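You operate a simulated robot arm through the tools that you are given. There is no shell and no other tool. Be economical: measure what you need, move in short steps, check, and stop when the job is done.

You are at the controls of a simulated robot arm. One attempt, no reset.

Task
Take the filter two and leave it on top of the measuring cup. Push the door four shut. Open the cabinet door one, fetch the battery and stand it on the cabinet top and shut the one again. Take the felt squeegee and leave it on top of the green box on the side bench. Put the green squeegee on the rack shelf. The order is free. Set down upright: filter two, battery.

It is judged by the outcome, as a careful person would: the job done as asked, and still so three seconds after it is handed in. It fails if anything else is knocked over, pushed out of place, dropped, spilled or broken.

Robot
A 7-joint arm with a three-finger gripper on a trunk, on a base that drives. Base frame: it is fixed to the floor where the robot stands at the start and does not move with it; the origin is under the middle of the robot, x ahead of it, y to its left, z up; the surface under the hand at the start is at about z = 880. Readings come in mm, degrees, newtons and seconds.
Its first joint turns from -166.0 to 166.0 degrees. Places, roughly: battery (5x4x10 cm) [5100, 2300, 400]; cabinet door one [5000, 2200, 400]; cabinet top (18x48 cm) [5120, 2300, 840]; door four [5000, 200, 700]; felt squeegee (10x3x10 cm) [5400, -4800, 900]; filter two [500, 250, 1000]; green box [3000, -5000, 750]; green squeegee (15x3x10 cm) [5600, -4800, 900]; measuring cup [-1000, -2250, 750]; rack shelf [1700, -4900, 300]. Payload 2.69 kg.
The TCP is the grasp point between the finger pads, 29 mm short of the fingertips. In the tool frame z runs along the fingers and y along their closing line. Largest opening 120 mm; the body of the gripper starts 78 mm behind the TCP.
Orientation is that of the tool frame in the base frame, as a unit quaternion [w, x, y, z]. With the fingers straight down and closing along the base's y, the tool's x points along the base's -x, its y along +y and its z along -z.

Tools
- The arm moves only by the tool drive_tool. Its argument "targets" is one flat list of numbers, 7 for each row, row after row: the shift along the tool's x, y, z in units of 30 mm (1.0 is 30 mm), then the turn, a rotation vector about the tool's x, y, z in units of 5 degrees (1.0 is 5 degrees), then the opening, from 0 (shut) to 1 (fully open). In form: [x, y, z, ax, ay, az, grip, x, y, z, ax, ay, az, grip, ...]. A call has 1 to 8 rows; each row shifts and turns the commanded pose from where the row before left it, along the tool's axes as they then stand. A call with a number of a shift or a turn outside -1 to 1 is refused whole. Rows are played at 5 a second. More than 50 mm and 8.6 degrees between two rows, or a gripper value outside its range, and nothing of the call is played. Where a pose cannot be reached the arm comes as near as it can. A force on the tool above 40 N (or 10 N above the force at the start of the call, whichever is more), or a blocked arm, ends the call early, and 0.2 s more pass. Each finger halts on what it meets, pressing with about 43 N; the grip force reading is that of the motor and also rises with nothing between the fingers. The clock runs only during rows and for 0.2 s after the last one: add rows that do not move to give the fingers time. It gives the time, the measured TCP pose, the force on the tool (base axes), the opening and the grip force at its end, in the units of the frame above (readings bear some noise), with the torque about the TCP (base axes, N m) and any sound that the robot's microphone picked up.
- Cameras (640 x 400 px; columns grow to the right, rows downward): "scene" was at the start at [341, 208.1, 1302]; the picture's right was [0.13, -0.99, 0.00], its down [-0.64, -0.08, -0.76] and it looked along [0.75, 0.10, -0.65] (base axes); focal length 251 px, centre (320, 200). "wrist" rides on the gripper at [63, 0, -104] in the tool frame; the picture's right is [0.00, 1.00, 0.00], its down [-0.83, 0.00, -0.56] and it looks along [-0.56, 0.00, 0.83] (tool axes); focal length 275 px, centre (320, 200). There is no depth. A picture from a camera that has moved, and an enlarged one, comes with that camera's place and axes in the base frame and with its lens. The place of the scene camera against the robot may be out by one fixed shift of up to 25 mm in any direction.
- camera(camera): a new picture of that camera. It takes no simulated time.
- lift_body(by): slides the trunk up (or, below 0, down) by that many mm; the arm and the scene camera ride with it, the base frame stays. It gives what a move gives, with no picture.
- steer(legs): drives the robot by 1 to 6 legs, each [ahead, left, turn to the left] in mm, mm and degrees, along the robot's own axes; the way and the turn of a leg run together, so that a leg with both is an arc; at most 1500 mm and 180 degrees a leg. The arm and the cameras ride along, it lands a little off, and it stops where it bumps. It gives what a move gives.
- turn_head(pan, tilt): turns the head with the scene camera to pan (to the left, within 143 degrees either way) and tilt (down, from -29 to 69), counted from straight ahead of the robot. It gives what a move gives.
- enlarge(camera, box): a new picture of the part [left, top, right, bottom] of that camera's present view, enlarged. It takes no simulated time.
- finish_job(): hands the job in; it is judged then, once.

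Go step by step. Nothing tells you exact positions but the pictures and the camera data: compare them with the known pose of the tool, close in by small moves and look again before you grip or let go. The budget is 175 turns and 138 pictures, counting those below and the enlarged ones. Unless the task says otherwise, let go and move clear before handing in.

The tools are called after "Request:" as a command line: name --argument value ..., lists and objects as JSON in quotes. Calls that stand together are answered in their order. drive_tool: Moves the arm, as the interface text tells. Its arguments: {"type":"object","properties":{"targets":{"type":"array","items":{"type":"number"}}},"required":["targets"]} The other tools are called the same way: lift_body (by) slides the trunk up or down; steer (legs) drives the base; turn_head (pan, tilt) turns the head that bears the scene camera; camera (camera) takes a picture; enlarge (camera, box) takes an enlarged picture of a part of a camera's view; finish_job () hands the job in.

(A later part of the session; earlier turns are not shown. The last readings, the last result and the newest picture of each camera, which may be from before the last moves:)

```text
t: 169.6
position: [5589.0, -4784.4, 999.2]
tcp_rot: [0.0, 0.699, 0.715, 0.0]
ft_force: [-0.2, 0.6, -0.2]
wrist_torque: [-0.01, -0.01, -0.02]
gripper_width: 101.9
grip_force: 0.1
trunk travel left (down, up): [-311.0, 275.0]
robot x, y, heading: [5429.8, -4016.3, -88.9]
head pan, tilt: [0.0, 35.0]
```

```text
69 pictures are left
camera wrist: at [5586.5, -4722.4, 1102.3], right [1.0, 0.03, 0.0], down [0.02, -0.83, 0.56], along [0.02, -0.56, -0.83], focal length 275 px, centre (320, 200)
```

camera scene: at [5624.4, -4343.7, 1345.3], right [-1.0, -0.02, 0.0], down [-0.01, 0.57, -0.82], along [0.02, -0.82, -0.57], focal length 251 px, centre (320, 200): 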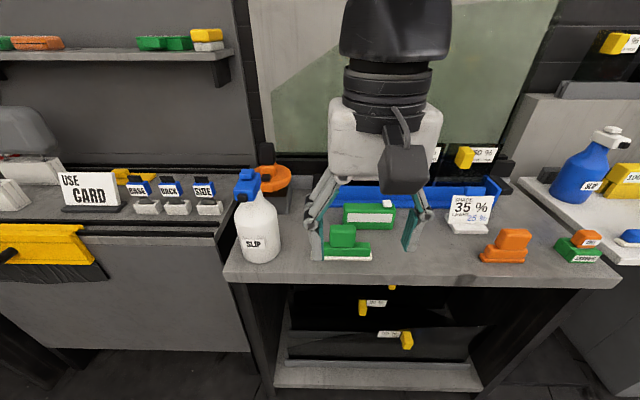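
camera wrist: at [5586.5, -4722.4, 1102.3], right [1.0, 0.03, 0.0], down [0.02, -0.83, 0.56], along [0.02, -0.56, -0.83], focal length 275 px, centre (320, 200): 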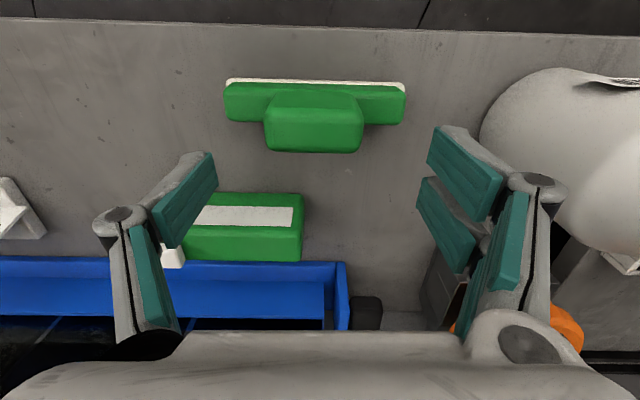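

Centred within 4 mm. I'll go down and grip.

Request:
drive_tool --targets '[0, -0.13, 0.6, 0, 0, 0, 0.85, 0, 0, 0.6, 0, 0, 0, 0.85, 0, 0, 0.6, 0, 0, 0, 0.85, 0, 0, 0.45, 0, 0, 0, 0.85, 0, 0, 0, 0, 0, 0, 0, 0, 0, 0, 0, 0, 0, 0, 0, 0, 0, 0, 0, 0, 0]'

Request:
drive_tool --targets '[0, 0, -1, 0, 0, 0, 0, 0, 0, -1, 0, 0, 0, 0, 0, 0, -1, 0, 0, 0, 0, 0, 0, -1, 0, 0, 0, 0, 0, 0, -1, 0, 0, 0, 0, 0, 0, -1, 0, 0, 0, 0, 0, 0, -1, 0, 0, 0, 0]'

Request:
drive_tool --targets '[1, 0, 0, 0, 0, 0, 0, 1, 0, 0, 0, 0, 0, 0, 1, 0, 0, 0, 0, 0, 0, 1, 0, 0, 0, 0, 0, 0, 1, 0, 0, 0, 0, 0, 0, 1, 0, 0, 0, 0, 0, 0, 1, 0, 0, 0, 0, 0, 0]'

Request:
camera --camera "wrist"

```text
t: 171.2
position: [5584.5, -4785.1, 931.9]
tcp_rot: [0.0, 0.699, 0.715, 0.0]
ft_force: [0.2, 0.4, 2.1]
wrist_torque: [-0.02, 0.03, -0.1]
gripper_width: 59.8
grip_force: 43.5
trunk travel left (down, up): [-311.0, 275.0]
robot x, y, heading: [5430.4, -4016.3, -88.7]
head pan, tilt: [0.0, 35.0]
```

```text
t: 172.8
position: [5586.1, -4783.0, 1140.9]
tcp_rot: [0.0, 0.698, 0.716, 0.001]
ft_force: [0.0, -0.4, -2.3]
wrist_torque: [0.0, -0.02, 0.0]
gripper_width: 59.4
grip_force: 43.8
trunk travel left (down, up): [-311.0, 275.0]
robot x, y, heading: [5430.3, -4016.2, -88.7]
head pan, tilt: [0.0, 35.0]
```

```text
t: 174.4
position: [5579.2, -4574.4, 1141.4]
tcp_rot: [-0.001, 0.698, 0.716, 0.001]
ft_force: [-0.2, -1.0, -2.5]
wrist_torque: [0.03, 0.01, 0.02]
gripper_width: 59.5
grip_force: 43.0
trunk travel left (down, up): [-311.0, 275.0]
robot x, y, heading: [5429.4, -4013.7, -88.7]
head pan, tilt: [0.0, 35.0]
```

```text
68 pictures are left
camera wrist: at [5576.6, -4512.2, 1246.5], right [1.0, 0.03, 0.0], down [0.02, -0.83, 0.56], along [0.02, -0.55, -0.83], focal length 275 px, centre (320, 200)
```

wrist: 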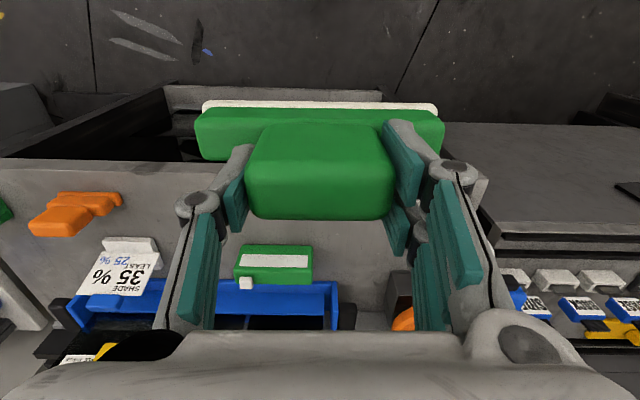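

The green squeegee is held. I'll straighten up, move closer to the benches to clear the cart, and go sideways to the rack near x ≈ 1700.

Request:
steer --legs '[[0, 0, -1.2], [140, 0, 0], [0, -1300, 0], [0, -1300, 0]]'

Request:
camera --camera "scene"

```text
t: 188.1
position: [3005.2, -4719.5, 1143.8]
tcp_rot: [0.0, 0.709, 0.706, 0.0]
ft_force: [-0.3, -0.6, -1.5]
wrist_torque: [-0.01, -0.02, -0.02]
gripper_width: 59.5
grip_force: 42.5
trunk travel left (down, up): [-311.0, 275.0]
robot x, y, heading: [2869.2, -4152.5, -90.3]
head pan, tilt: [0.0, 35.0]
```

```text
67 pictures are left
camera scene: at [3055.5, -4490.1, 1345.3], right [-1.0, 0.0, 0.0], down [0.0, 0.57, -0.82], along [0.0, -0.82, -0.57], focal length 251 px, centre (320, 200)
```

scene: 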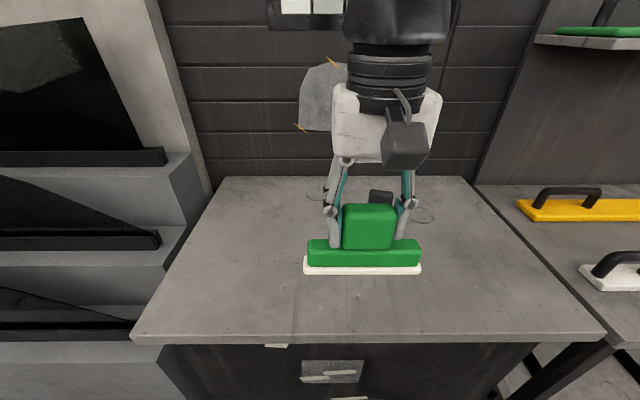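

I'll continue right to the rack, then back away a little to see its lower shelf.

Request:
steer --legs '[[0, -1300, 0], [-350, 0, 0]]'

Request:
camera --camera "scene"

```text
t: 196.5
position: [1716.0, -4369.7, 1142.5]
tcp_rot: [0.001, 0.702, 0.712, 0.0]
ft_force: [0.3, 0.1, -2.2]
wrist_torque: [-0.04, -0.01, 0.02]
gripper_width: 59.5
grip_force: 43.0
trunk travel left (down, up): [-311.0, 275.0]
robot x, y, heading: [1577.7, -3813.6, -89.3]
head pan, tilt: [0.0, 35.0]
```

```text
66 pictures are left
camera scene: at [1763.4, -4139.2, 1345.3], right [-1.0, -0.01, 0.0], down [-0.01, 0.57, -0.82], along [0.01, -0.82, -0.57], focal length 251 px, centre (320, 200)
```

scene: 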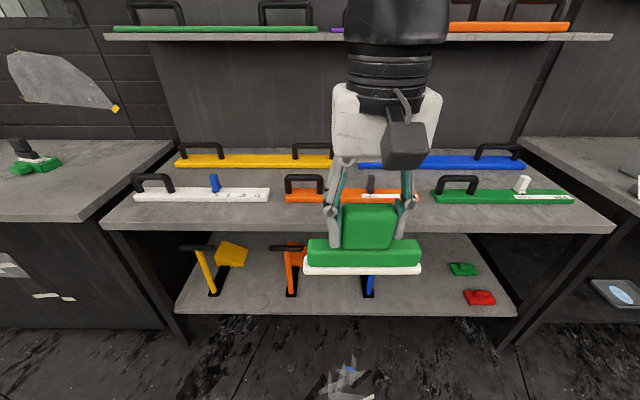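

The lower shelf has a free spot between the blue tool and the red and green blocks, around x ≈ 1270. I'll move there and lower the trunk.

Request:
steer --legs '[[0, -440, -0.7]]'

Request:
lift_body --by -300

Request:
camera --camera "scene"

```text
t: 199.2
position: [1273.9, -4374.6, 1143.2]
tcp_rot: [0.001, 0.704, 0.71, 0.001]
ft_force: [0.3, 0.2, -2.0]
wrist_torque: [-0.02, -0.01, -0.02]
gripper_width: 59.5
grip_force: 42.8
trunk travel left (down, up): [-311.0, 275.0]
robot x, y, heading: [1134.4, -3810.6, -89.5]
head pan, tilt: [0.0, 35.0]
```

```text
t: 202.2
position: [1274.0, -4376.2, 842.8]
tcp_rot: [0.0, 0.704, 0.71, 0.0]
ft_force: [-0.3, 0.5, -2.3]
wrist_torque: [0.02, -0.03, -0.01]
gripper_width: 59.5
grip_force: 42.7
trunk travel left (down, up): [-11.0, 575.0]
robot x, y, heading: [1133.4, -3811.3, -89.9]
head pan, tilt: [0.0, 35.0]
```

```text
65 pictures are left
camera scene: at [1322.7, -4191.0, 1045.6], right [-1.0, -0.01, 0.0], down [0.0, 0.57, -0.82], along [0.01, -0.82, -0.57], focal length 251 px, centre (320, 200)
```

scene: 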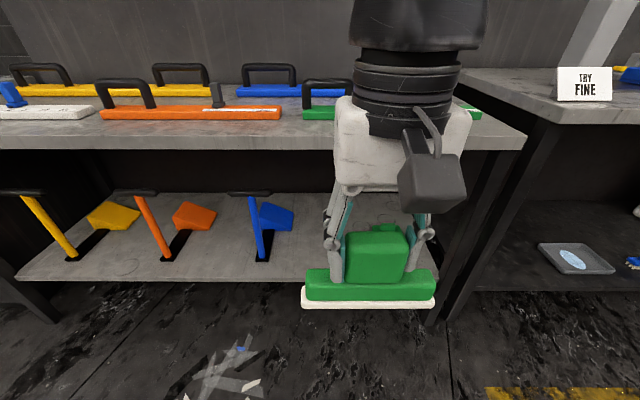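

I'll now pitch the hand up toward horizontal in stages so that it can reach in under the bench top.

Request:
drive_tool --targets '[0, 0, 0, 0, -1, 0, 0, 0, 0, 0, 0, -1, 0, 0, 0, 0, 0, 0, -1, 0, 0, 0, 0, 0, 0, -1, 0, 0, 0, 0, 0, 0, -1, 0, 0, 0, 0, 0, 0, -1, 0, 0, 0, 0, 0, 0, -1, 0, 0, 0, 0, 0, 0, -1, 0, 0]'

Request:
camera --camera "scene"

```text
t: 204.0
position: [1256.7, -4386.6, 839.2]
tcp_rot: [0.239, 0.688, 0.648, -0.223]
ft_force: [0.3, -0.9, -1.8]
wrist_torque: [0.05, -0.03, 0.03]
gripper_width: 59.2
grip_force: 42.8
trunk travel left (down, up): [-11.0, 575.0]
robot x, y, heading: [1134.0, -3814.5, -89.6]
head pan, tilt: [0.0, 35.0]
```

```text
64 pictures are left
camera scene: at [1323.4, -4159.0, 1002.0], right [-1.0, -0.02, 0.0], down [-0.02, 0.93, -0.36], along [0.01, -0.36, -0.93], focal length 251 px, centre (320, 200)
```

scene: 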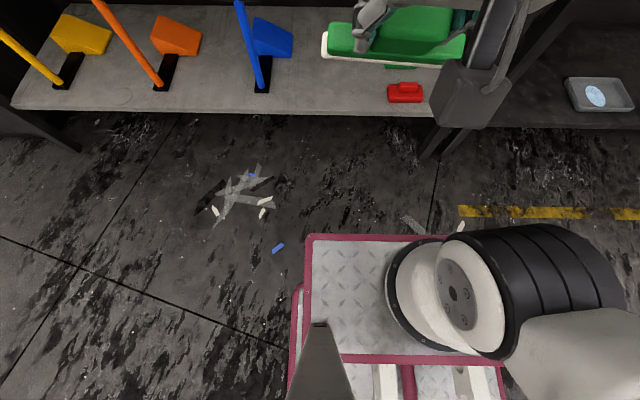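

The arm is pressing on the head. I'll advance the hand forward and down to take the wrist away from it.

Request:
drive_tool --targets '[0, 0, 1, 0, 0, 0, 0, 0, 0, 1, 0, 0, 0, 0, 0, 0, 1, 0, 0, 0, 0, 0, 0, 1, 0, 0, 0, 0, 0, 0, 1, 0, 0, 0, 0, 0, 0, 1, 0, 0, 0, 0, 0, 0, 1, 0, 0, 0, 0, 0, 0, 1, 0, 0, 0, 0]'

Request:
turn_head --pan 0 --tilt 45

Request:
camera --camera "scene"

```text
t: 205.8
position: [1290.8, -4540.4, 674.2]
tcp_rot: [0.247, 0.659, 0.669, -0.24]
ft_force: [-0.2, 0.4, -2.1]
wrist_torque: [0.03, 0.06, -0.01]
gripper_width: 59.4
grip_force: 42.7
out of reach, approached as far as the arm can: row 4, 5, 6, 7
trunk travel left (down, up): [-11.0, 575.0]
robot x, y, heading: [1131.7, -3812.4, -89.6]
head pan, tilt: [0.0, 35.0]
```

```text
t: 206.5
position: [1285.7, -4539.7, 673.1]
tcp_rot: [0.242, 0.663, 0.667, -0.24]
ft_force: [-0.1, -0.6, -1.6]
wrist_torque: [0.04, -0.02, 0.0]
gripper_width: 59.4
grip_force: 43.2
trunk travel left (down, up): [-11.0, 575.0]
robot x, y, heading: [1135.9, -3812.8, -89.7]
head pan, tilt: [0.0, 45.0]
```

```text
63 pictures are left
camera scene: at [1394.2, -4144.5, 1034.1], right [-0.5, -0.87, 0.0], down [-0.59, 0.34, -0.74], along [0.64, -0.37, -0.68], focal length 251 px, centre (320, 200)
```

scene: 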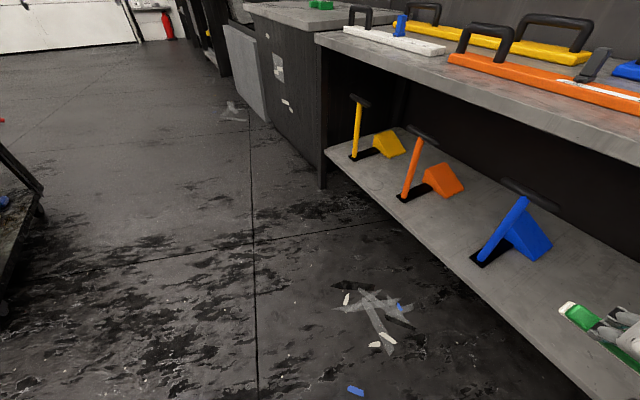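

The head has been pushed aside to the left, so I'll park it there and continue pitching the hand.

Request:
turn_head --pan 60 --tilt 45

Request:
drive_tool --targets '[0, 0, 0, 0, -1, 0, 0, 0, 0, 0, 0, -1, 0, 0, 0, 0, 0, 0, -1, 0, 0, 0, 0, 0, 0, -1, 0, 0, 0, 0, 0, 0, -1, 0, 0, 0, 0, 0, 0, 0, 0, 0]'

Request:
camera --camera "scene"

```text
t: 207.8
position: [1283.0, -4540.2, 672.0]
tcp_rot: [0.242, 0.664, 0.665, -0.24]
ft_force: [-0.7, -1.2, -3.0]
wrist_torque: [0.05, -0.03, -0.02]
gripper_width: 59.4
grip_force: 42.6
trunk travel left (down, up): [-11.0, 575.0]
robot x, y, heading: [1134.1, -3814.7, -89.9]
head pan, tilt: [60.0, 45.0]
```

```text
t: 208.7
position: [1320.2, -4568.4, 684.0]
tcp_rot: [0.348, 0.665, 0.617, -0.238]
ft_force: [-0.2, -0.1, -1.3]
wrist_torque: [0.12, 0.03, 0.0]
gripper_width: 59.3
grip_force: 43.4
out of reach, approached as far as the arm can: row 1, 2, 3, 4
trunk travel left (down, up): [-11.0, 575.0]
robot x, y, heading: [1135.0, -3812.4, -89.8]
head pan, tilt: [60.0, 45.0]
stopped in row 4: the arm was blocked; the commanded pose is now the measured one
```

```text
62 pictures are left
camera scene: at [1404.5, -4093.9, 1033.8], right [0.11, -0.99, 0.0], down [-0.68, -0.07, -0.73], along [0.73, 0.08, -0.68], focal length 251 px, centre (320, 200)
```

scene: 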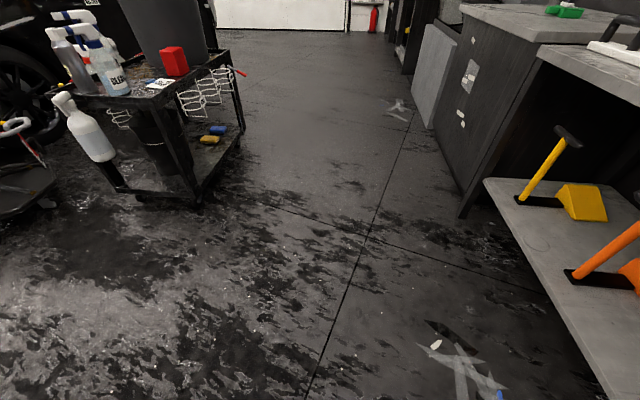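

The arm's elbow fouls the head on this side. I'll swing the hand to the robot's right, away from the head, and compensate later by driving left.

Request:
drive_tool --targets '[0, -1, 0, 0, 0, 0, 0, 0, -1, 0, 0, 0, 0, 0, 0, -1, 0, 0, 0, 0, 0, 0, -1, 0, 0, 0, 0, 0, 0, -1, 0, 0, 0, 0, 0, 0, -1, 0, 0, 0, 0, 0, 0, -1, 0, 0, 0, 0, 0, 0, -1, 0, 0, 0, 0, 0]'

Request:
turn_head --pan 0 --tilt 40

Request:
camera --camera "scene"

```text
t: 210.4
position: [1104.9, -4622.1, 674.1]
tcp_rot: [0.347, 0.661, 0.62, -0.241]
ft_force: [-0.5, 0.4, -2.1]
wrist_torque: [0.1, 0.03, 0.01]
gripper_width: 59.6
grip_force: 42.6
out of reach, approached as far as the arm can: row 1, 2, 3, 4, 5, 6
trunk travel left (down, up): [-11.0, 575.0]
robot x, y, heading: [1128.9, -3817.6, -89.5]
head pan, tilt: [60.0, 45.0]
```

```text
t: 211.8
position: [1105.0, -4624.5, 675.5]
tcp_rot: [0.346, 0.661, 0.619, -0.243]
ft_force: [0.4, 0.2, -2.2]
wrist_torque: [0.04, 0.02, 0.03]
gripper_width: 59.3
grip_force: 43.0
trunk travel left (down, up): [-11.0, 575.0]
robot x, y, heading: [1134.7, -3811.1, -89.7]
head pan, tilt: [0.0, 40.0]
```

```text
61 pictures are left
camera scene: at [1322.7, -4188.0, 1038.0], right [-1.0, -0.01, 0.0], down [-0.01, 0.64, -0.77], along [0.01, -0.77, -0.64], focal length 251 px, centre (320, 200)
```

scene: 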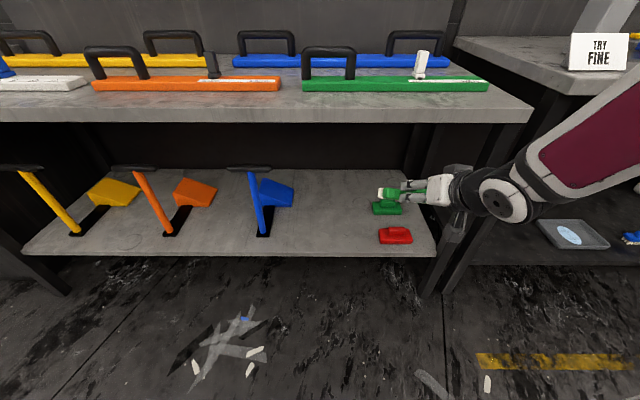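

The head is free and the hand is now on the right side. I'll turn the hand to nearly horizontal and level it.

Request:
drive_tool --targets '[0, 0, 0, 0.13, -0.875, -0.234, 0, 0, 0, 0, 0.13, -0.875, -0.234, 0, 0, 0, 0, 0.13, -0.875, -0.234, 0, 0, 0, 0, 0.13, -0.875, -0.234, 0, 0, 0, 0, 0.13, -0.875, -0.234, 0, 0, 0, 0, 0.13, -0.875, -0.234, 0, 0, 0, 0, 0.13, -0.875, -0.234, 0, 0, 0, 0, 0, 0, 0, 0]'

Request:
camera --camera "scene"

```text
t: 213.6
position: [1090.0, -4698.8, 696.4]
tcp_rot: [0.454, 0.541, 0.541, -0.456]
ft_force: [-1.3, -0.1, -2.1]
wrist_torque: [0.08, 0.02, 0.01]
gripper_width: 59.1
grip_force: 43.1
out of reach, approached as far as the arm can: row 1, 2, 3, 4, 5, 6, 7
trunk travel left (down, up): [-11.0, 575.0]
robot x, y, heading: [1135.7, -3813.0, -89.6]
head pan, tilt: [0.0, 40.0]
```

```text
60 pictures are left
camera scene: at [1322.6, -4188.0, 1038.0], right [-1.0, -0.01, 0.0], down [0.0, 0.64, -0.77], along [0.01, -0.77, -0.64], focal length 251 px, centre (320, 200)
```

scene: 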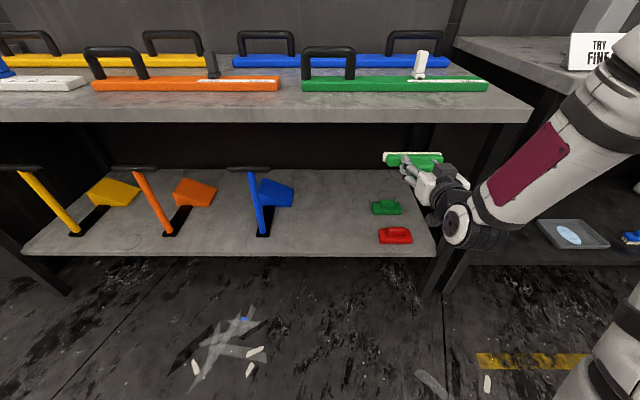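

The hand is now level and reaches under the bench top. I'll strafe left to bring the squeegee over the free spot.

Request:
steer --legs '[[0, 190, 0]]'

Request:
drive_tool --targets '[1, 0, 0, 0, 0, 0, 0, 1, 0, 0, 0, 0, 0, 0, 1, 0, 0, 0, 0, 0, 0, 1, 0, 0, 0, 0, 0, 0, 1, 0, 0, 0, 0, 0, 0, 0, 0, 0, 0, 0, 0, 0]'

Request:
camera --camera "scene"

```text
t: 215.1
position: [1283.7, -4697.7, 696.3]
tcp_rot: [0.454, 0.541, 0.542, -0.455]
ft_force: [-0.3, 0.1, -1.7]
wrist_torque: [0.1, 0.0, 0.01]
gripper_width: 59.5
grip_force: 42.9
trunk travel left (down, up): [-11.0, 575.0]
robot x, y, heading: [1330.3, -3814.5, -89.8]
head pan, tilt: [0.0, 40.0]
```

```text
t: 216.5
position: [1283.8, -4676.9, 546.9]
tcp_rot: [0.454, 0.541, 0.541, -0.456]
ft_force: [0.4, 0.5, -1.7]
wrist_torque: [0.11, 0.0, 0.01]
gripper_width: 59.6
grip_force: 42.9
out of reach, approached as far as the arm can: row 1
trunk travel left (down, up): [-11.0, 575.0]
robot x, y, heading: [1326.9, -3812.7, -89.5]
head pan, tilt: [0.0, 40.0]
```

```text
59 pictures are left
camera scene: at [1515.6, -4186.5, 1038.0], right [-1.0, -0.01, 0.0], down [-0.01, 0.64, -0.77], along [0.01, -0.77, -0.64], focal length 251 px, centre (320, 200)
```

scene: 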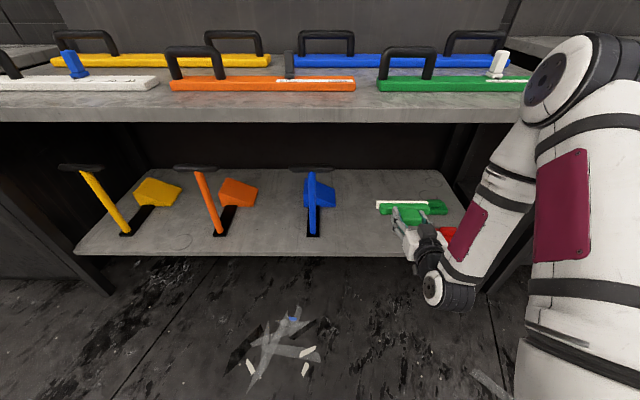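

I'll keep lowering inside the opening, with a bit of forward motion to hold the depth.

Request:
drive_tool --targets '[1, 0, 0.18, 0, 0, 0, 0, 1, 0, 0.18, 0, 0, 0, 0, 1, 0, 0.18, 0, 0, 0, 0, 1, 0, 0.18, 0, 0, 0, 0, 0, 0, 0, 0, 0, 0, 0]'

Request:
camera --camera "scene"

Request:
camera --camera "wrist"

```text
t: 217.7
position: [1281.5, -4677.3, 426.8]
tcp_rot: [0.454, 0.541, 0.541, -0.456]
ft_force: [-0.3, -0.8, -2.6]
wrist_torque: [0.11, 0.03, 0.01]
gripper_width: 59.3
grip_force: 42.8
trunk travel left (down, up): [-11.0, 575.0]
robot x, y, heading: [1322.7, -3810.9, -89.7]
head pan, tilt: [0.0, 40.0]
```

```text
58 pictures are left
camera scene: at [1515.6, -4186.5, 1038.0], right [-1.0, -0.01, 0.0], down [-0.01, 0.64, -0.77], along [0.01, -0.77, -0.64], focal length 251 px, centre (320, 200)
```

scene: 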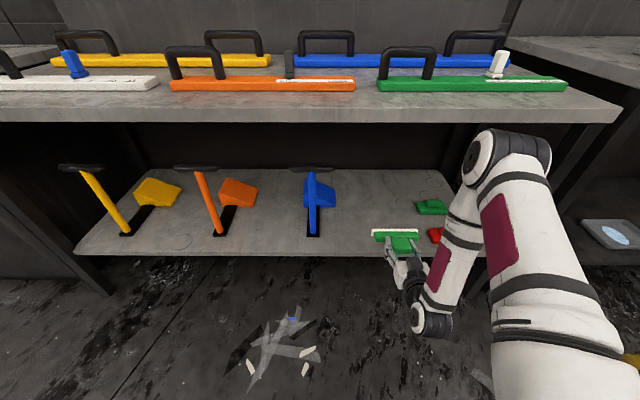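

```text
57 pictures are left
camera wrist: at [1280.6, -4564.5, 382.2], right [1.0, 0.0, -0.01], down [0.01, 0.41, 0.91], along [0.0, -0.91, 0.41], focal length 275 px, centre (320, 200)
```

wrist: 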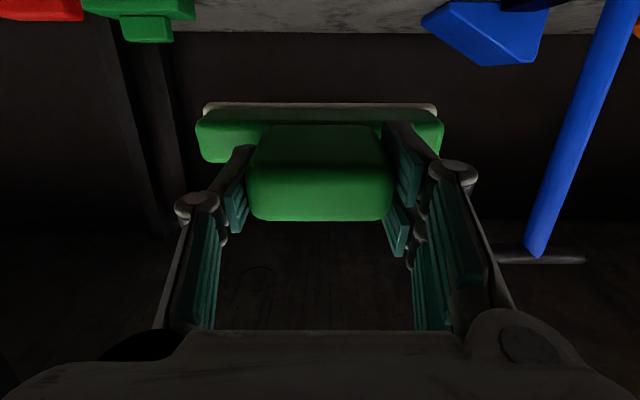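

The shelf is at about z 300 and the spot is clear between the blue wedge and the green block. I'll level the hand and move it forward over the shelf.

Request:
drive_tool --targets '[0, 0, 0.95, 0, -0.5, 0, 0, 0, 0, 0.95, 0, -0.5, 0, 0, 0, 0, 0.95, 0, -0.5, 0, 0, 0, 0, 0.95, 0, -0.4, 0, 0, 0, 0, 0, 0, 0, 0, 0]'

Request:
camera --camera "scene"

```text
t: 218.9
position: [1283.8, -4792.7, 412.9]
tcp_rot: [0.498, 0.501, 0.502, -0.499]
ft_force: [-1.4, 0.4, -2.2]
wrist_torque: [0.13, 0.03, 0.01]
gripper_width: 59.3
grip_force: 43.0
trunk travel left (down, up): [-11.0, 575.0]
robot x, y, heading: [1327.5, -3813.5, -89.3]
head pan, tilt: [0.0, 40.0]
```

```text
56 pictures are left
camera scene: at [1515.6, -4186.5, 1038.0], right [-1.0, -0.01, 0.0], down [-0.01, 0.64, -0.77], along [0.01, -0.77, -0.64], focal length 251 px, centre (320, 200)
```

scene: 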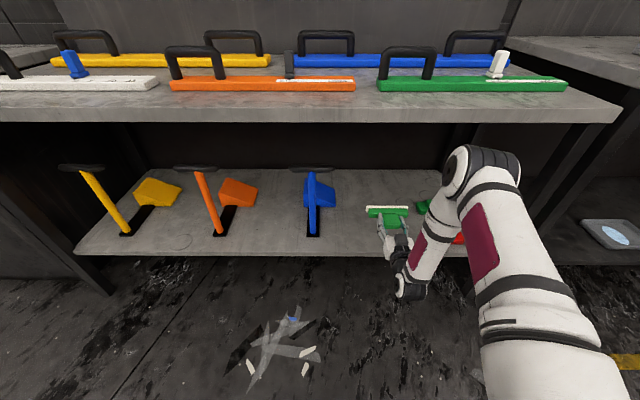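

Level and in place. I'll lower 60 mm, then in small steps until contact.

Request:
drive_tool --targets '[0.8, 0, 0, 0, 0, 0, 0, 0.8, 0, 0, 0, 0, 0, 0, 0, 0, 0, 0, 0, 0, 0]'

Request:
drive_tool --targets '[0.15, 0, 0, 0, 0, 0, 0, 0.15, 0, 0, 0, 0, 0, 0, 0.15, 0, 0, 0, 0, 0, 0, 0.15, 0, 0, 0, 0, 0, 0, 0, 0, 0, 0, 0, 0, 0]'

Request:
camera --camera "wrist"

Request:
enlarge --camera "scene" --box '[340, 180, 480, 280]'

```text
t: 219.7
position: [1283.2, -4792.6, 364.7]
tcp_rot: [0.497, 0.502, 0.501, -0.5]
ft_force: [0.7, -0.1, -2.7]
wrist_torque: [0.09, -0.03, -0.01]
gripper_width: 59.3
grip_force: 43.2
trunk travel left (down, up): [-11.0, 575.0]
robot x, y, heading: [1326.0, -3813.8, -89.4]
head pan, tilt: [0.0, 40.0]
```

```text
t: 220.9
position: [1280.9, -4791.6, 346.9]
tcp_rot: [0.498, 0.501, 0.502, -0.499]
ft_force: [0.0, 0.4, -2.2]
wrist_torque: [0.11, -0.01, 0.01]
gripper_width: 59.4
grip_force: 44.2
trunk travel left (down, up): [-11.0, 575.0]
robot x, y, heading: [1323.6, -3812.9, -89.5]
head pan, tilt: [0.0, 40.0]
```

```text
55 pictures are left
camera wrist: at [1281.0, -4687.2, 284.7], right [1.0, 0.0, -0.01], down [0.01, 0.55, 0.83], along [0.0, -0.84, 0.55], focal length 275 px, centre (320, 200)
```

wrist: 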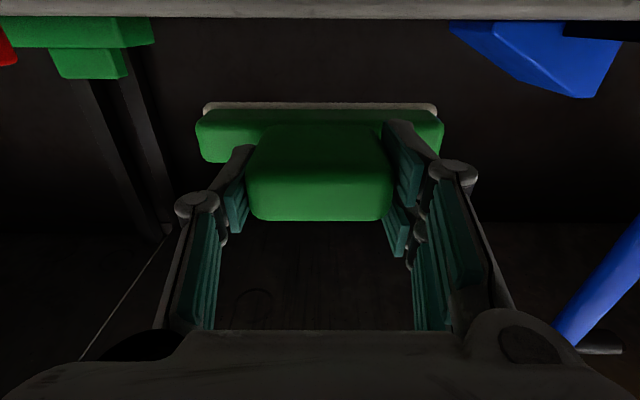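

```text
4.00 times, centred on (410, 230) of scene
camera zoom: at [1515.6, -4186.5, 1038.0], right [-1.0, -0.01, 0.0], down [-0.01, 0.64, -0.77], along [0.01, -0.77, -0.64], focal length 1004 px, centre (-40, 80)
```

zoom: 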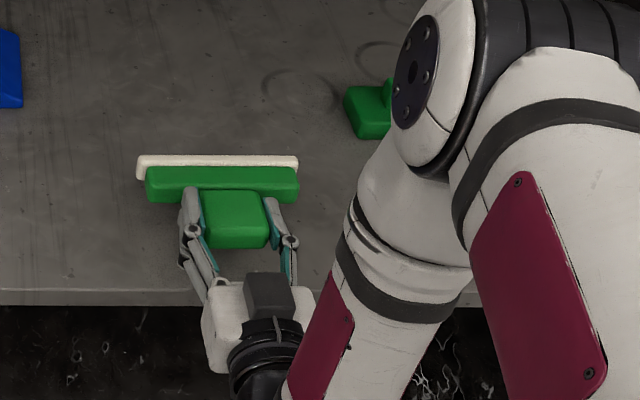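

The shelf top is at about z 285. I'll lower 24 mm, then in fine steps.

Request:
drive_tool --targets '[0.4, 0, 0, 0, 0, 0, 0, 0.4, 0, 0, 0, 0, 0, 0, 0.1, 0, 0, 0, 0, 0, 0, 0.1, 0, 0, 0, 0, 0, 0, 0.1, 0, 0, 0, 0, 0, 0, 0.1, 0, 0, 0, 0, 0, 0, 0.1, 0, 0, 0, 0, 0, 0]'

```text
t: 222.5
position: [1282.0, -4790.8, 308.6]
tcp_rot: [0.498, 0.501, 0.502, -0.499]
ft_force: [-0.2, 0.2, -2.6]
wrist_torque: [0.07, 0.02, 0.01]
gripper_width: 59.3
grip_force: 42.8
trunk travel left (down, up): [-11.0, 575.0]
robot x, y, heading: [1327.0, -3814.2, -89.8]
head pan, tilt: [0.0, 40.0]
```

Request:
drive_tool --targets '[0.08, 0, 0, 0, 0, 0, 0, 0.08, 0, 0, 0, 0, 0, 0, 0.08, 0, 0, 0, 0, 0, 0, 0.08, 0, 0, 0, 0, 0, 0, 0, 0, 0, 0, 0, 0, 0]'

Request:
camera --camera "wrist"

Request:
enlarge --camera "scene" --box '[340, 180, 480, 280]'

```text
t: 223.4
position: [1282.4, -4792.4, 306.9]
tcp_rot: [-0.502, -0.499, -0.497, 0.503]
ft_force: [-0.7, 4.8, 13.7]
wrist_torque: [0.54, -0.52, 0.25]
gripper_width: 59.7
grip_force: 42.7
trunk travel left (down, up): [-11.0, 575.0]
robot x, y, heading: [1327.3, -3812.0, -89.9]
head pan, tilt: [0.0, 40.0]
stopped in row 4: the force on the tool passed its limit at 44 N (the readings are from after the stop); the commanded pose is now the measured one
```

```text
53 pictures are left
camera wrist: at [1280.0, -4689.1, 242.5], right [1.0, 0.0, 0.0], down [0.0, 0.56, 0.83], along [0.0, -0.83, 0.56], focal length 275 px, centre (320, 200)
```

wrist: 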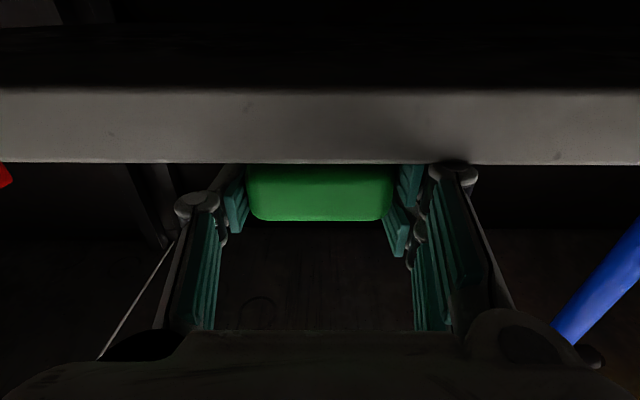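

```text
4.00 times, centred on (410, 230) of scene
camera zoom: at [1515.5, -4185.8, 1038.1], right [-1.0, -0.01, 0.0], down [0.0, 0.64, -0.77], along [0.01, -0.77, -0.64], focal length 1004 px, centre (-40, 80)
```

zoom: 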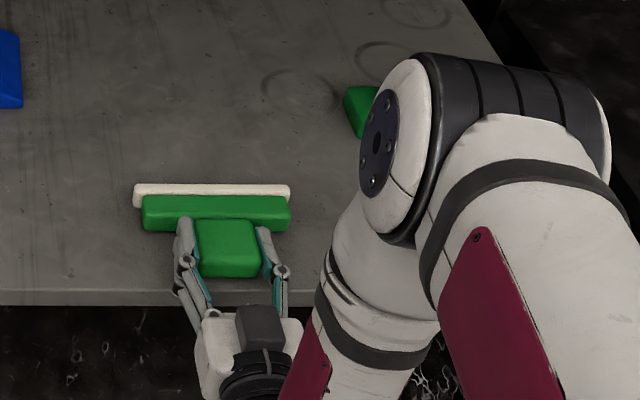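

The squeegee rests on the shelf. I'll ease off, open and back straight out.

Request:
drive_tool --targets '[-0.02, 0, 0, 0, 0, 0, 0, 0, 0, 0, 0, 0, 0, 0.6, 0, 0, 0, 0, 0, 0, 0.62, 0, 0, 0, 0, 0, 0, 0.62]'

Request:
enlarge --camera "scene" --box '[340, 180, 480, 280]'

```text
t: 224.4
position: [1280.1, -4791.6, 307.9]
tcp_rot: [-0.5, -0.5, -0.497, 0.503]
ft_force: [-12.7, -1.6, 13.8]
wrist_torque: [0.28, -0.21, 0.13]
gripper_width: 66.1
grip_force: 0.0
trunk travel left (down, up): [-11.0, 575.0]
robot x, y, heading: [1325.6, -3815.0, -89.5]
head pan, tilt: [0.0, 40.0]
```

```text
4.00 times, centred on (410, 230) of scene
camera zoom: at [1515.4, -4186.0, 1038.2], right [-1.0, -0.01, 0.0], down [0.0, 0.64, -0.77], along [0.01, -0.77, -0.64], focal length 1004 px, centre (-40, 80)
```

zoom: 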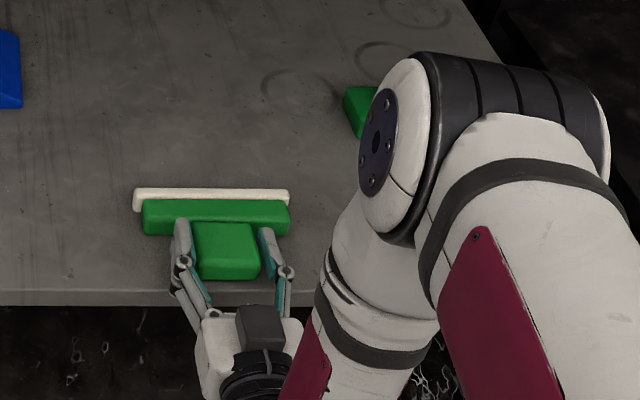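

The fingers are slightly loaded, so I'll rise 3 mm, open more and look again.

Request:
drive_tool --targets '[-0.08, 0, 0, 0, 0, 0, 0.65, -0.08, 0, 0, 0, 0, 0, 0.75, 0, 0, 0, 0, 0, 0, 0.75, 0, 0, 0, 0, 0, 0, 0.75]'

Request:
enlarge --camera "scene" --box '[340, 180, 480, 280]'

```text
t: 225.4
position: [1280.9, -4792.4, 310.6]
tcp_rot: [-0.501, -0.499, -0.499, 0.501]
ft_force: [-0.1, -0.2, 0.9]
wrist_torque: [-0.04, -0.02, 0.06]
gripper_width: 90.2
grip_force: 0.1
trunk travel left (down, up): [-11.0, 575.0]
robot x, y, heading: [1326.9, -3811.9, -89.7]
head pan, tilt: [0.0, 40.0]
```

```text
4.00 times, centred on (410, 230) of scene
camera zoom: at [1515.6, -4186.3, 1038.0], right [-1.0, -0.01, 0.0], down [0.0, 0.64, -0.77], along [0.01, -0.77, -0.64], focal length 1004 px, centre (-40, 80)
```

zoom: 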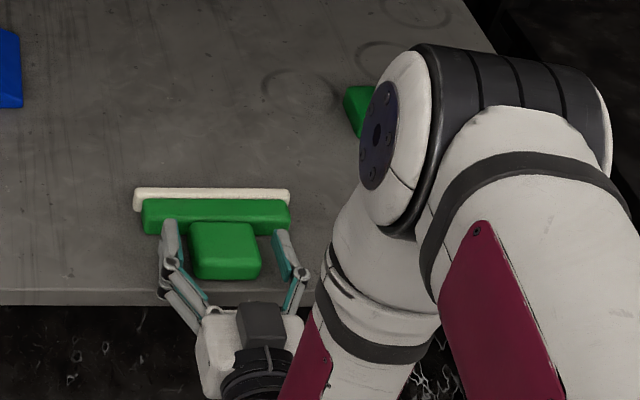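

The squeegee lies flat on the shelf. I'll back straight out, then reverse the robot.

Request:
drive_tool --targets '[0, 0, -1, 0, 0, 0, 0.75, 0, 0, -1, 0, 0, 0, 0.75, 0, 0, -1, 0, 0, 0, 0.75, 0, 0, -1, 0, 0, 0, 0.75, 0, 0, -0.5, 0, 0, 0, 0.75]'

Request:
steer --legs '[[-200, 0, 0]]'

Request:
camera --camera "scene"

```text
t: 226.6
position: [1282.0, -4657.1, 309.4]
tcp_rot: [-0.5, -0.5, -0.498, 0.502]
ft_force: [0.2, -0.7, -1.0]
wrist_torque: [0.0, -0.03, -0.01]
gripper_width: 90.0
grip_force: 0.0
trunk travel left (down, up): [-11.0, 575.0]
robot x, y, heading: [1330.4, -3810.5, -89.6]
head pan, tilt: [0.0, 40.0]
```

```text
t: 228.2
position: [1281.0, -4454.1, 308.7]
tcp_rot: [0.501, 0.499, 0.5, -0.5]
ft_force: [-0.3, 0.5, 0.4]
wrist_torque: [-0.04, 0.01, -0.04]
gripper_width: 90.0
grip_force: 0.2
trunk travel left (down, up): [-11.0, 575.0]
robot x, y, heading: [1326.8, -3606.5, -89.2]
head pan, tilt: [0.0, 40.0]
```

```text
49 pictures are left
camera scene: at [1514.6, -3984.2, 1038.0], right [-1.0, -0.01, 0.0], down [-0.01, 0.64, -0.77], along [0.01, -0.77, -0.64], focal length 251 px, centre (320, 200)
```

scene: 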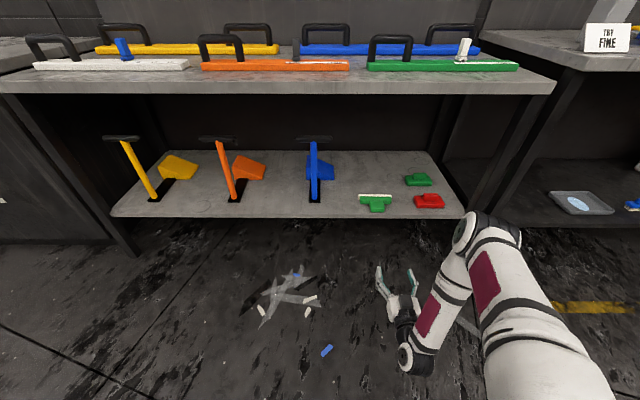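

The green squeegee is on the shelf. Next are the cabinets near (5000, 200..2300), so I'll raise the trunk and look back across the room for a route.

Request:
lift_body --by 330

Request:
turn_head --pan -143 --tilt 10

Request:
camera --camera "scene"

```text
t: 231.4
position: [1281.2, -4455.1, 639.2]
tcp_rot: [0.501, 0.499, 0.498, -0.501]
ft_force: [-0.6, -0.1, -0.3]
wrist_torque: [-0.02, 0.01, -0.05]
gripper_width: 89.8
grip_force: 0.0
trunk travel left (down, up): [-341.0, 245.0]
robot x, y, heading: [1323.9, -3608.6, -89.3]
head pan, tilt: [0.0, 40.0]
```

```text
t: 233.7
position: [1281.2, -4454.9, 639.5]
tcp_rot: [-0.5, -0.5, -0.499, 0.501]
ft_force: [-0.3, 0.4, 0.7]
wrist_torque: [-0.02, 0.04, 0.03]
gripper_width: 89.7
grip_force: 0.1
trunk travel left (down, up): [-341.0, 245.0]
robot x, y, heading: [1324.0, -3613.9, -89.7]
head pan, tilt: [-143.0, 10.0]
```

```text
48 pictures are left
camera scene: at [1456.5, -3765.5, 1415.2], right [0.79, 0.61, 0.0], down [0.11, -0.14, -0.98], along [-0.6, 0.78, -0.17], focal length 251 px, centre (320, 200)
```

scene: 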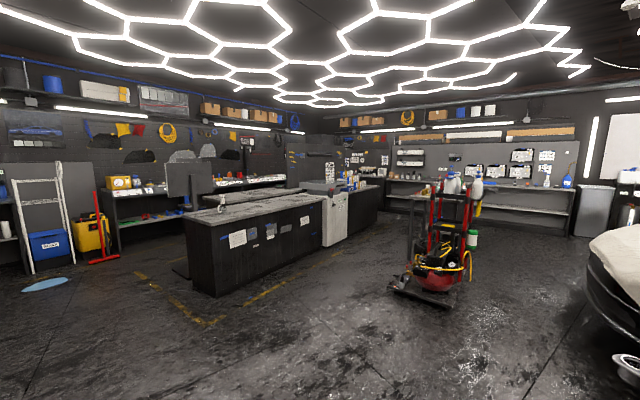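

The way is open: past the red trolley on its right side, between it and the car's front, at about x ≈ 1560. I'll turn around here and drive north.

Request:
steer --legs '[[0, -350, 0], [0, 0, -90], [0, 0, -90], [0, -560, 0], [900, 0, 0]]'

Request:
turn_head --pan 0 --tilt 25

Request:
camera --camera "scene"

```text
t: 250.7
position: [1456.1, -1817.1, 639.7]
tcp_rot: [0.488, -0.512, 0.486, 0.514]
ft_force: [-0.4, 0.1, -0.1]
wrist_torque: [-0.03, 0.02, 0.0]
gripper_width: 89.9
grip_force: 0.1
trunk travel left (down, up): [-341.0, 245.0]
robot x, y, heading: [1458.6, -2662.8, 93.5]
head pan, tilt: [-143.0, 10.0]
```

```text
t: 252.9
position: [1456.4, -1817.3, 638.5]
tcp_rot: [0.487, -0.513, 0.486, 0.514]
ft_force: [-0.1, -0.1, -0.1]
wrist_torque: [0.01, 0.0, 0.0]
gripper_width: 90.0
grip_force: 0.0
trunk travel left (down, up): [-341.0, 245.0]
robot x, y, heading: [1454.9, -2661.5, 93.7]
head pan, tilt: [0.0, 25.0]
```

```text
47 pictures are left
camera scene: at [1243.6, -2338.4, 1390.9], right [1.0, 0.06, 0.0], down [0.03, -0.42, -0.91], along [-0.06, 0.9, -0.42], focal length 251 px, centre (320, 200)
```

scene: 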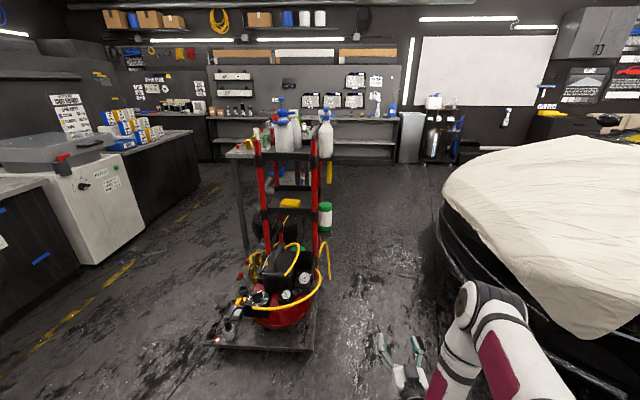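

The gap between trolley and car is about 680 mm, centred near x = 1575. I'll straighten out and line up first.

Request:
steer --legs '[[0, 0, -3.6], [0, -120, 0]]'

```text
t: 254.6
position: [1628.7, -1818.3, 639.3]
tcp_rot: [0.504, -0.496, 0.503, 0.497]
ft_force: [0.1, 0.3, -0.6]
wrist_torque: [0.0, -0.01, -0.01]
gripper_width: 90.1
grip_force: 0.0
trunk travel left (down, up): [-341.0, 245.0]
robot x, y, heading: [1578.4, -2661.7, 89.7]
head pan, tilt: [0.0, 25.0]
```

Aligned at x = 1578. I'll drive ahead 800 mm and check the clearance.

Request:
steer --legs '[[800, 0, 0]]'

Request:
turn_head --pan 0 --tilt 50

Request:
camera --camera "scene"

```text
t: 258.8
position: [1624.2, -1030.0, 640.1]
tcp_rot: [0.502, -0.498, 0.5, 0.5]
ft_force: [-0.8, 0.2, 0.3]
wrist_torque: [-0.02, -0.01, 0.03]
gripper_width: 90.0
grip_force: 0.1
trunk travel left (down, up): [-341.0, 245.0]
robot x, y, heading: [1575.7, -1874.5, 89.9]
head pan, tilt: [0.0, 25.0]
```

```text
t: 259.7
position: [1624.4, -1029.3, 638.2]
tcp_rot: [0.502, -0.498, 0.5, 0.5]
ft_force: [0.4, -0.1, 0.5]
wrist_torque: [0.03, 0.0, 0.02]
gripper_width: 89.9
grip_force: 0.0
trunk travel left (down, up): [-341.0, 245.0]
robot x, y, heading: [1577.0, -1876.6, 89.9]
head pan, tilt: [0.0, 50.0]
```

```text
46 pictures are left
camera scene: at [1381.5, -1552.7, 1353.4], right [1.0, 0.0, 0.0], down [0.0, -0.77, -0.64], along [0.0, 0.64, -0.77], focal length 251 px, centre (320, 200)
```

scene: 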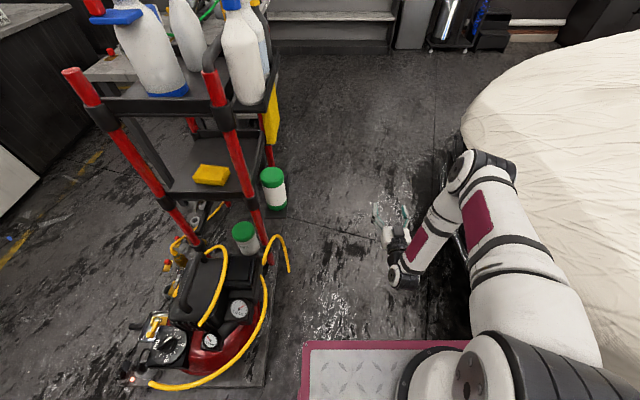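

There is about 60 mm clearance on both sides. I'll go straight on in shorter legs.

Request:
steer --legs '[[500, 0, 0]]'

```text
t: 262.6
position: [1613.9, -538.7, 639.7]
tcp_rot: [0.501, -0.499, 0.499, 0.501]
ft_force: [-0.8, -0.3, -0.3]
wrist_torque: [0.01, 0.05, 0.01]
gripper_width: 90.2
grip_force: 0.0
trunk travel left (down, up): [-341.0, 245.0]
robot x, y, heading: [1570.5, -1382.2, 90.6]
head pan, tilt: [0.0, 50.0]
```

Request:
camera --camera "scene"

```text
45 pictures are left
camera scene: at [1375.6, -1063.2, 1353.4], right [1.0, 0.01, 0.0], down [0.01, -0.77, -0.64], along [-0.01, 0.64, -0.77], focal length 251 px, centre (320, 200)
```

scene: 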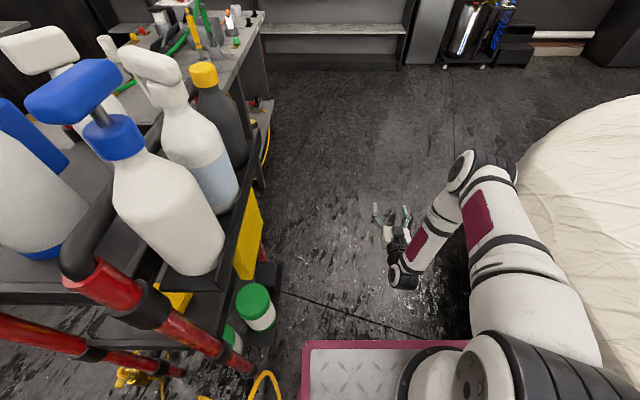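

Clearance is still fine. I'll continue 1100 mm to get past the trolley and the car's nose.

Request:
steer --legs '[[0, 0, -0.6], [600, 0, 0], [600, 0, 0]]'

Request:
turn_head --pan -45 --tilt 20

Request:
camera --camera "scene"

```text
t: 269.4
position: [1614.9, 668.5, 639.3]
tcp_rot: [0.501, -0.499, 0.5, 0.5]
ft_force: [0.1, 0.2, 0.2]
wrist_torque: [-0.02, 0.02, 0.01]
gripper_width: 89.8
grip_force: 0.1
trunk travel left (down, up): [-341.0, 245.0]
robot x, y, heading: [1569.8, -174.8, 90.2]
head pan, tilt: [0.0, 50.0]
```

```text
t: 270.5
position: [1614.8, 670.1, 638.5]
tcp_rot: [0.502, -0.498, 0.5, 0.5]
ft_force: [-1.2, -0.6, 0.3]
wrist_torque: [-0.04, 0.01, 0.0]
gripper_width: 90.2
grip_force: 0.0
trunk travel left (down, up): [-341.0, 245.0]
robot x, y, heading: [1567.6, -178.0, 90.4]
head pan, tilt: [-45.0, 20.0]
```

```text
44 pictures are left
camera scene: at [1439.3, 134.4, 1398.9], right [0.71, -0.7, 0.0], down [-0.24, -0.24, -0.94], along [0.66, 0.67, -0.34], focal length 251 px, centre (320, 200)
```

scene: 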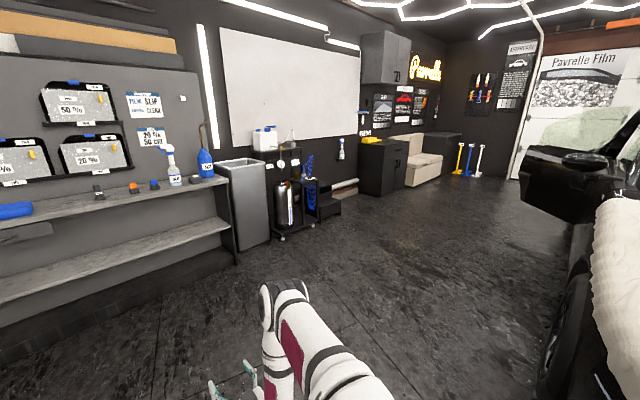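

The dark cabinet stands near (5000, 2300) and the car's left side lies along y ≈ 0. I'll drive around the car's nose into the lane at y ≈ 1100, heading +x.

Request:
steer --legs '[[700, 0, 0], [0, 0, -45], [800, 0, 0], [0, 0, -45], [500, 0, 0]]'

Request:
turn_head --pan 0 --tilt 20

Request:
camera --camera "scene"

```text
t: 284.9
position: [3459.3, 1054.3, 639.4]
tcp_rot: [0.708, 0.004, 0.706, -0.004]
ft_force: [-0.5, -0.1, 0.6]
wrist_torque: [0.02, 0.02, 0.04]
gripper_width: 89.8
grip_force: 0.1
trunk travel left (down, up): [-341.0, 245.0]
robot x, y, heading: [2615.0, 1108.6, -0.0]
head pan, tilt: [-45.0, 20.0]
```

```text
t: 286.0
position: [3458.7, 1055.6, 639.4]
tcp_rot: [0.709, 0.004, 0.705, -0.004]
ft_force: [0.4, -0.2, 0.2]
wrist_torque: [0.01, 0.0, 0.04]
gripper_width: 90.0
grip_force: 0.1
trunk travel left (down, up): [-341.0, 245.0]
robot x, y, heading: [2611.0, 1107.6, -0.1]
head pan, tilt: [0.0, 20.0]
```

```text
43 pictures are left
camera scene: at [2942.5, 1304.1, 1399.0], right [0.0, -1.0, 0.0], down [-0.34, 0.0, -0.94], along [0.94, 0.0, -0.34], focal length 251 px, centre (320, 200)
```

scene: 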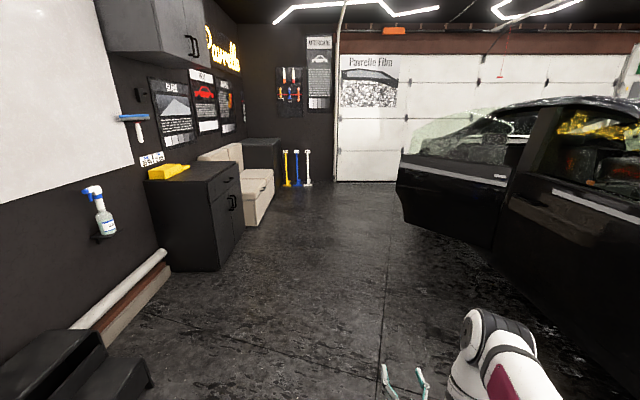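

The car's rear left door is open (door four), with its free edge near (5080, 560), and the cabinet's front is at y ≈ 2200. I'll do door four first because the open door narrows the lane. I'll close the fingers and drive to face the door diagonally.

Request:
drive_tool --targets '[0, 0, 0, 0, 0, 0, 0, 0, 0, 0, 0, 0, 0, 0, 0, 0, 0, 0, 0, 0, 0]'

Request:
steer --legs '[[1000, 0, 0], [790, 0, 0], [0, 340, 0], [0, 0, -62]]'

Request:
camera --camera "scene"

```text
t: 286.8
position: [3459.6, 1055.7, 639.4]
tcp_rot: [0.708, 0.003, 0.706, -0.003]
ft_force: [-0.4, -0.3, 0.0]
wrist_torque: [-0.01, 0.01, -0.02]
gripper_width: 0.0
grip_force: 28.1
trunk travel left (down, up): [-341.0, 245.0]
robot x, y, heading: [2614.8, 1104.8, -0.2]
head pan, tilt: [0.0, 20.0]
```

```text
t: 300.4
position: [4769.3, 665.0, 639.0]
tcp_rot: [0.605, 0.368, 0.603, -0.369]
ft_force: [0.0, 0.4, 0.2]
wrist_torque: [-0.02, 0.0, -0.01]
gripper_width: 0.0
grip_force: 28.7
trunk travel left (down, up): [-341.0, 245.0]
robot x, y, heading: [4423.0, 1433.2, -62.3]
head pan, tilt: [0.0, 20.0]
```

```text
42 pictures are left
camera scene: at [4739.2, 1239.8, 1399.0], right [-0.88, -0.47, 0.0], down [-0.16, 0.3, -0.94], along [0.44, -0.83, -0.34], focal length 251 px, centre (320, 200)
```

scene: 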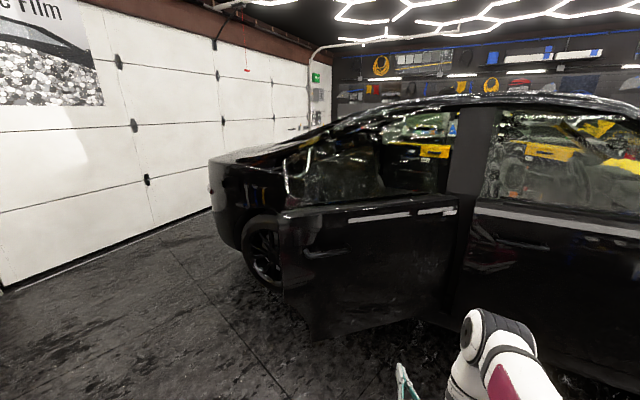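

The door's free edge is near (5315, 465) and its hinge near (4640, -20). I'll line up at heading -72° to press near 80% of the door's width.

Request:
steer --legs '[[0, 0, -9.7], [0, 440, 0], [290, 0, 0]]'

Request:
turn_head --pan -5 --tilt 40

Request:
camera --camera "scene"

```text
t: 305.4
position: [5155.8, 485.0, 638.9]
tcp_rot: [0.574, 0.414, 0.571, -0.416]
ft_force: [1.3, 0.8, 0.3]
wrist_torque: [-0.02, 0.0, 0.03]
gripper_width: 0.0
grip_force: 28.8
trunk travel left (down, up): [-341.0, 245.0]
robot x, y, heading: [4930.4, 1303.2, -71.0]
head pan, tilt: [0.0, 20.0]
```

```text
t: 306.2
position: [5156.3, 484.9, 641.0]
tcp_rot: [0.574, 0.414, 0.572, -0.415]
ft_force: [-0.1, -0.2, 0.3]
wrist_torque: [-0.01, 0.0, -0.02]
gripper_width: 0.1
grip_force: 28.6
trunk travel left (down, up): [-341.0, 245.0]
robot x, y, heading: [4932.6, 1295.2, -71.4]
head pan, tilt: [-5.0, 40.0]
```

```text
41 pictures are left
camera scene: at [5206.5, 1060.8, 1367.6], right [-0.97, -0.24, 0.0], down [-0.15, 0.62, -0.77], along [0.18, -0.74, -0.64], focal length 251 px, centre (320, 200)
```

scene: 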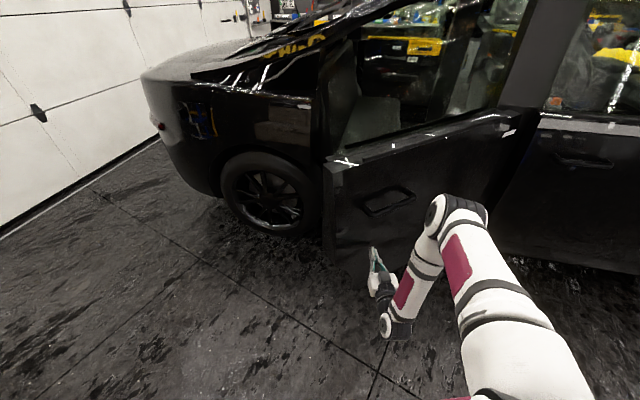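

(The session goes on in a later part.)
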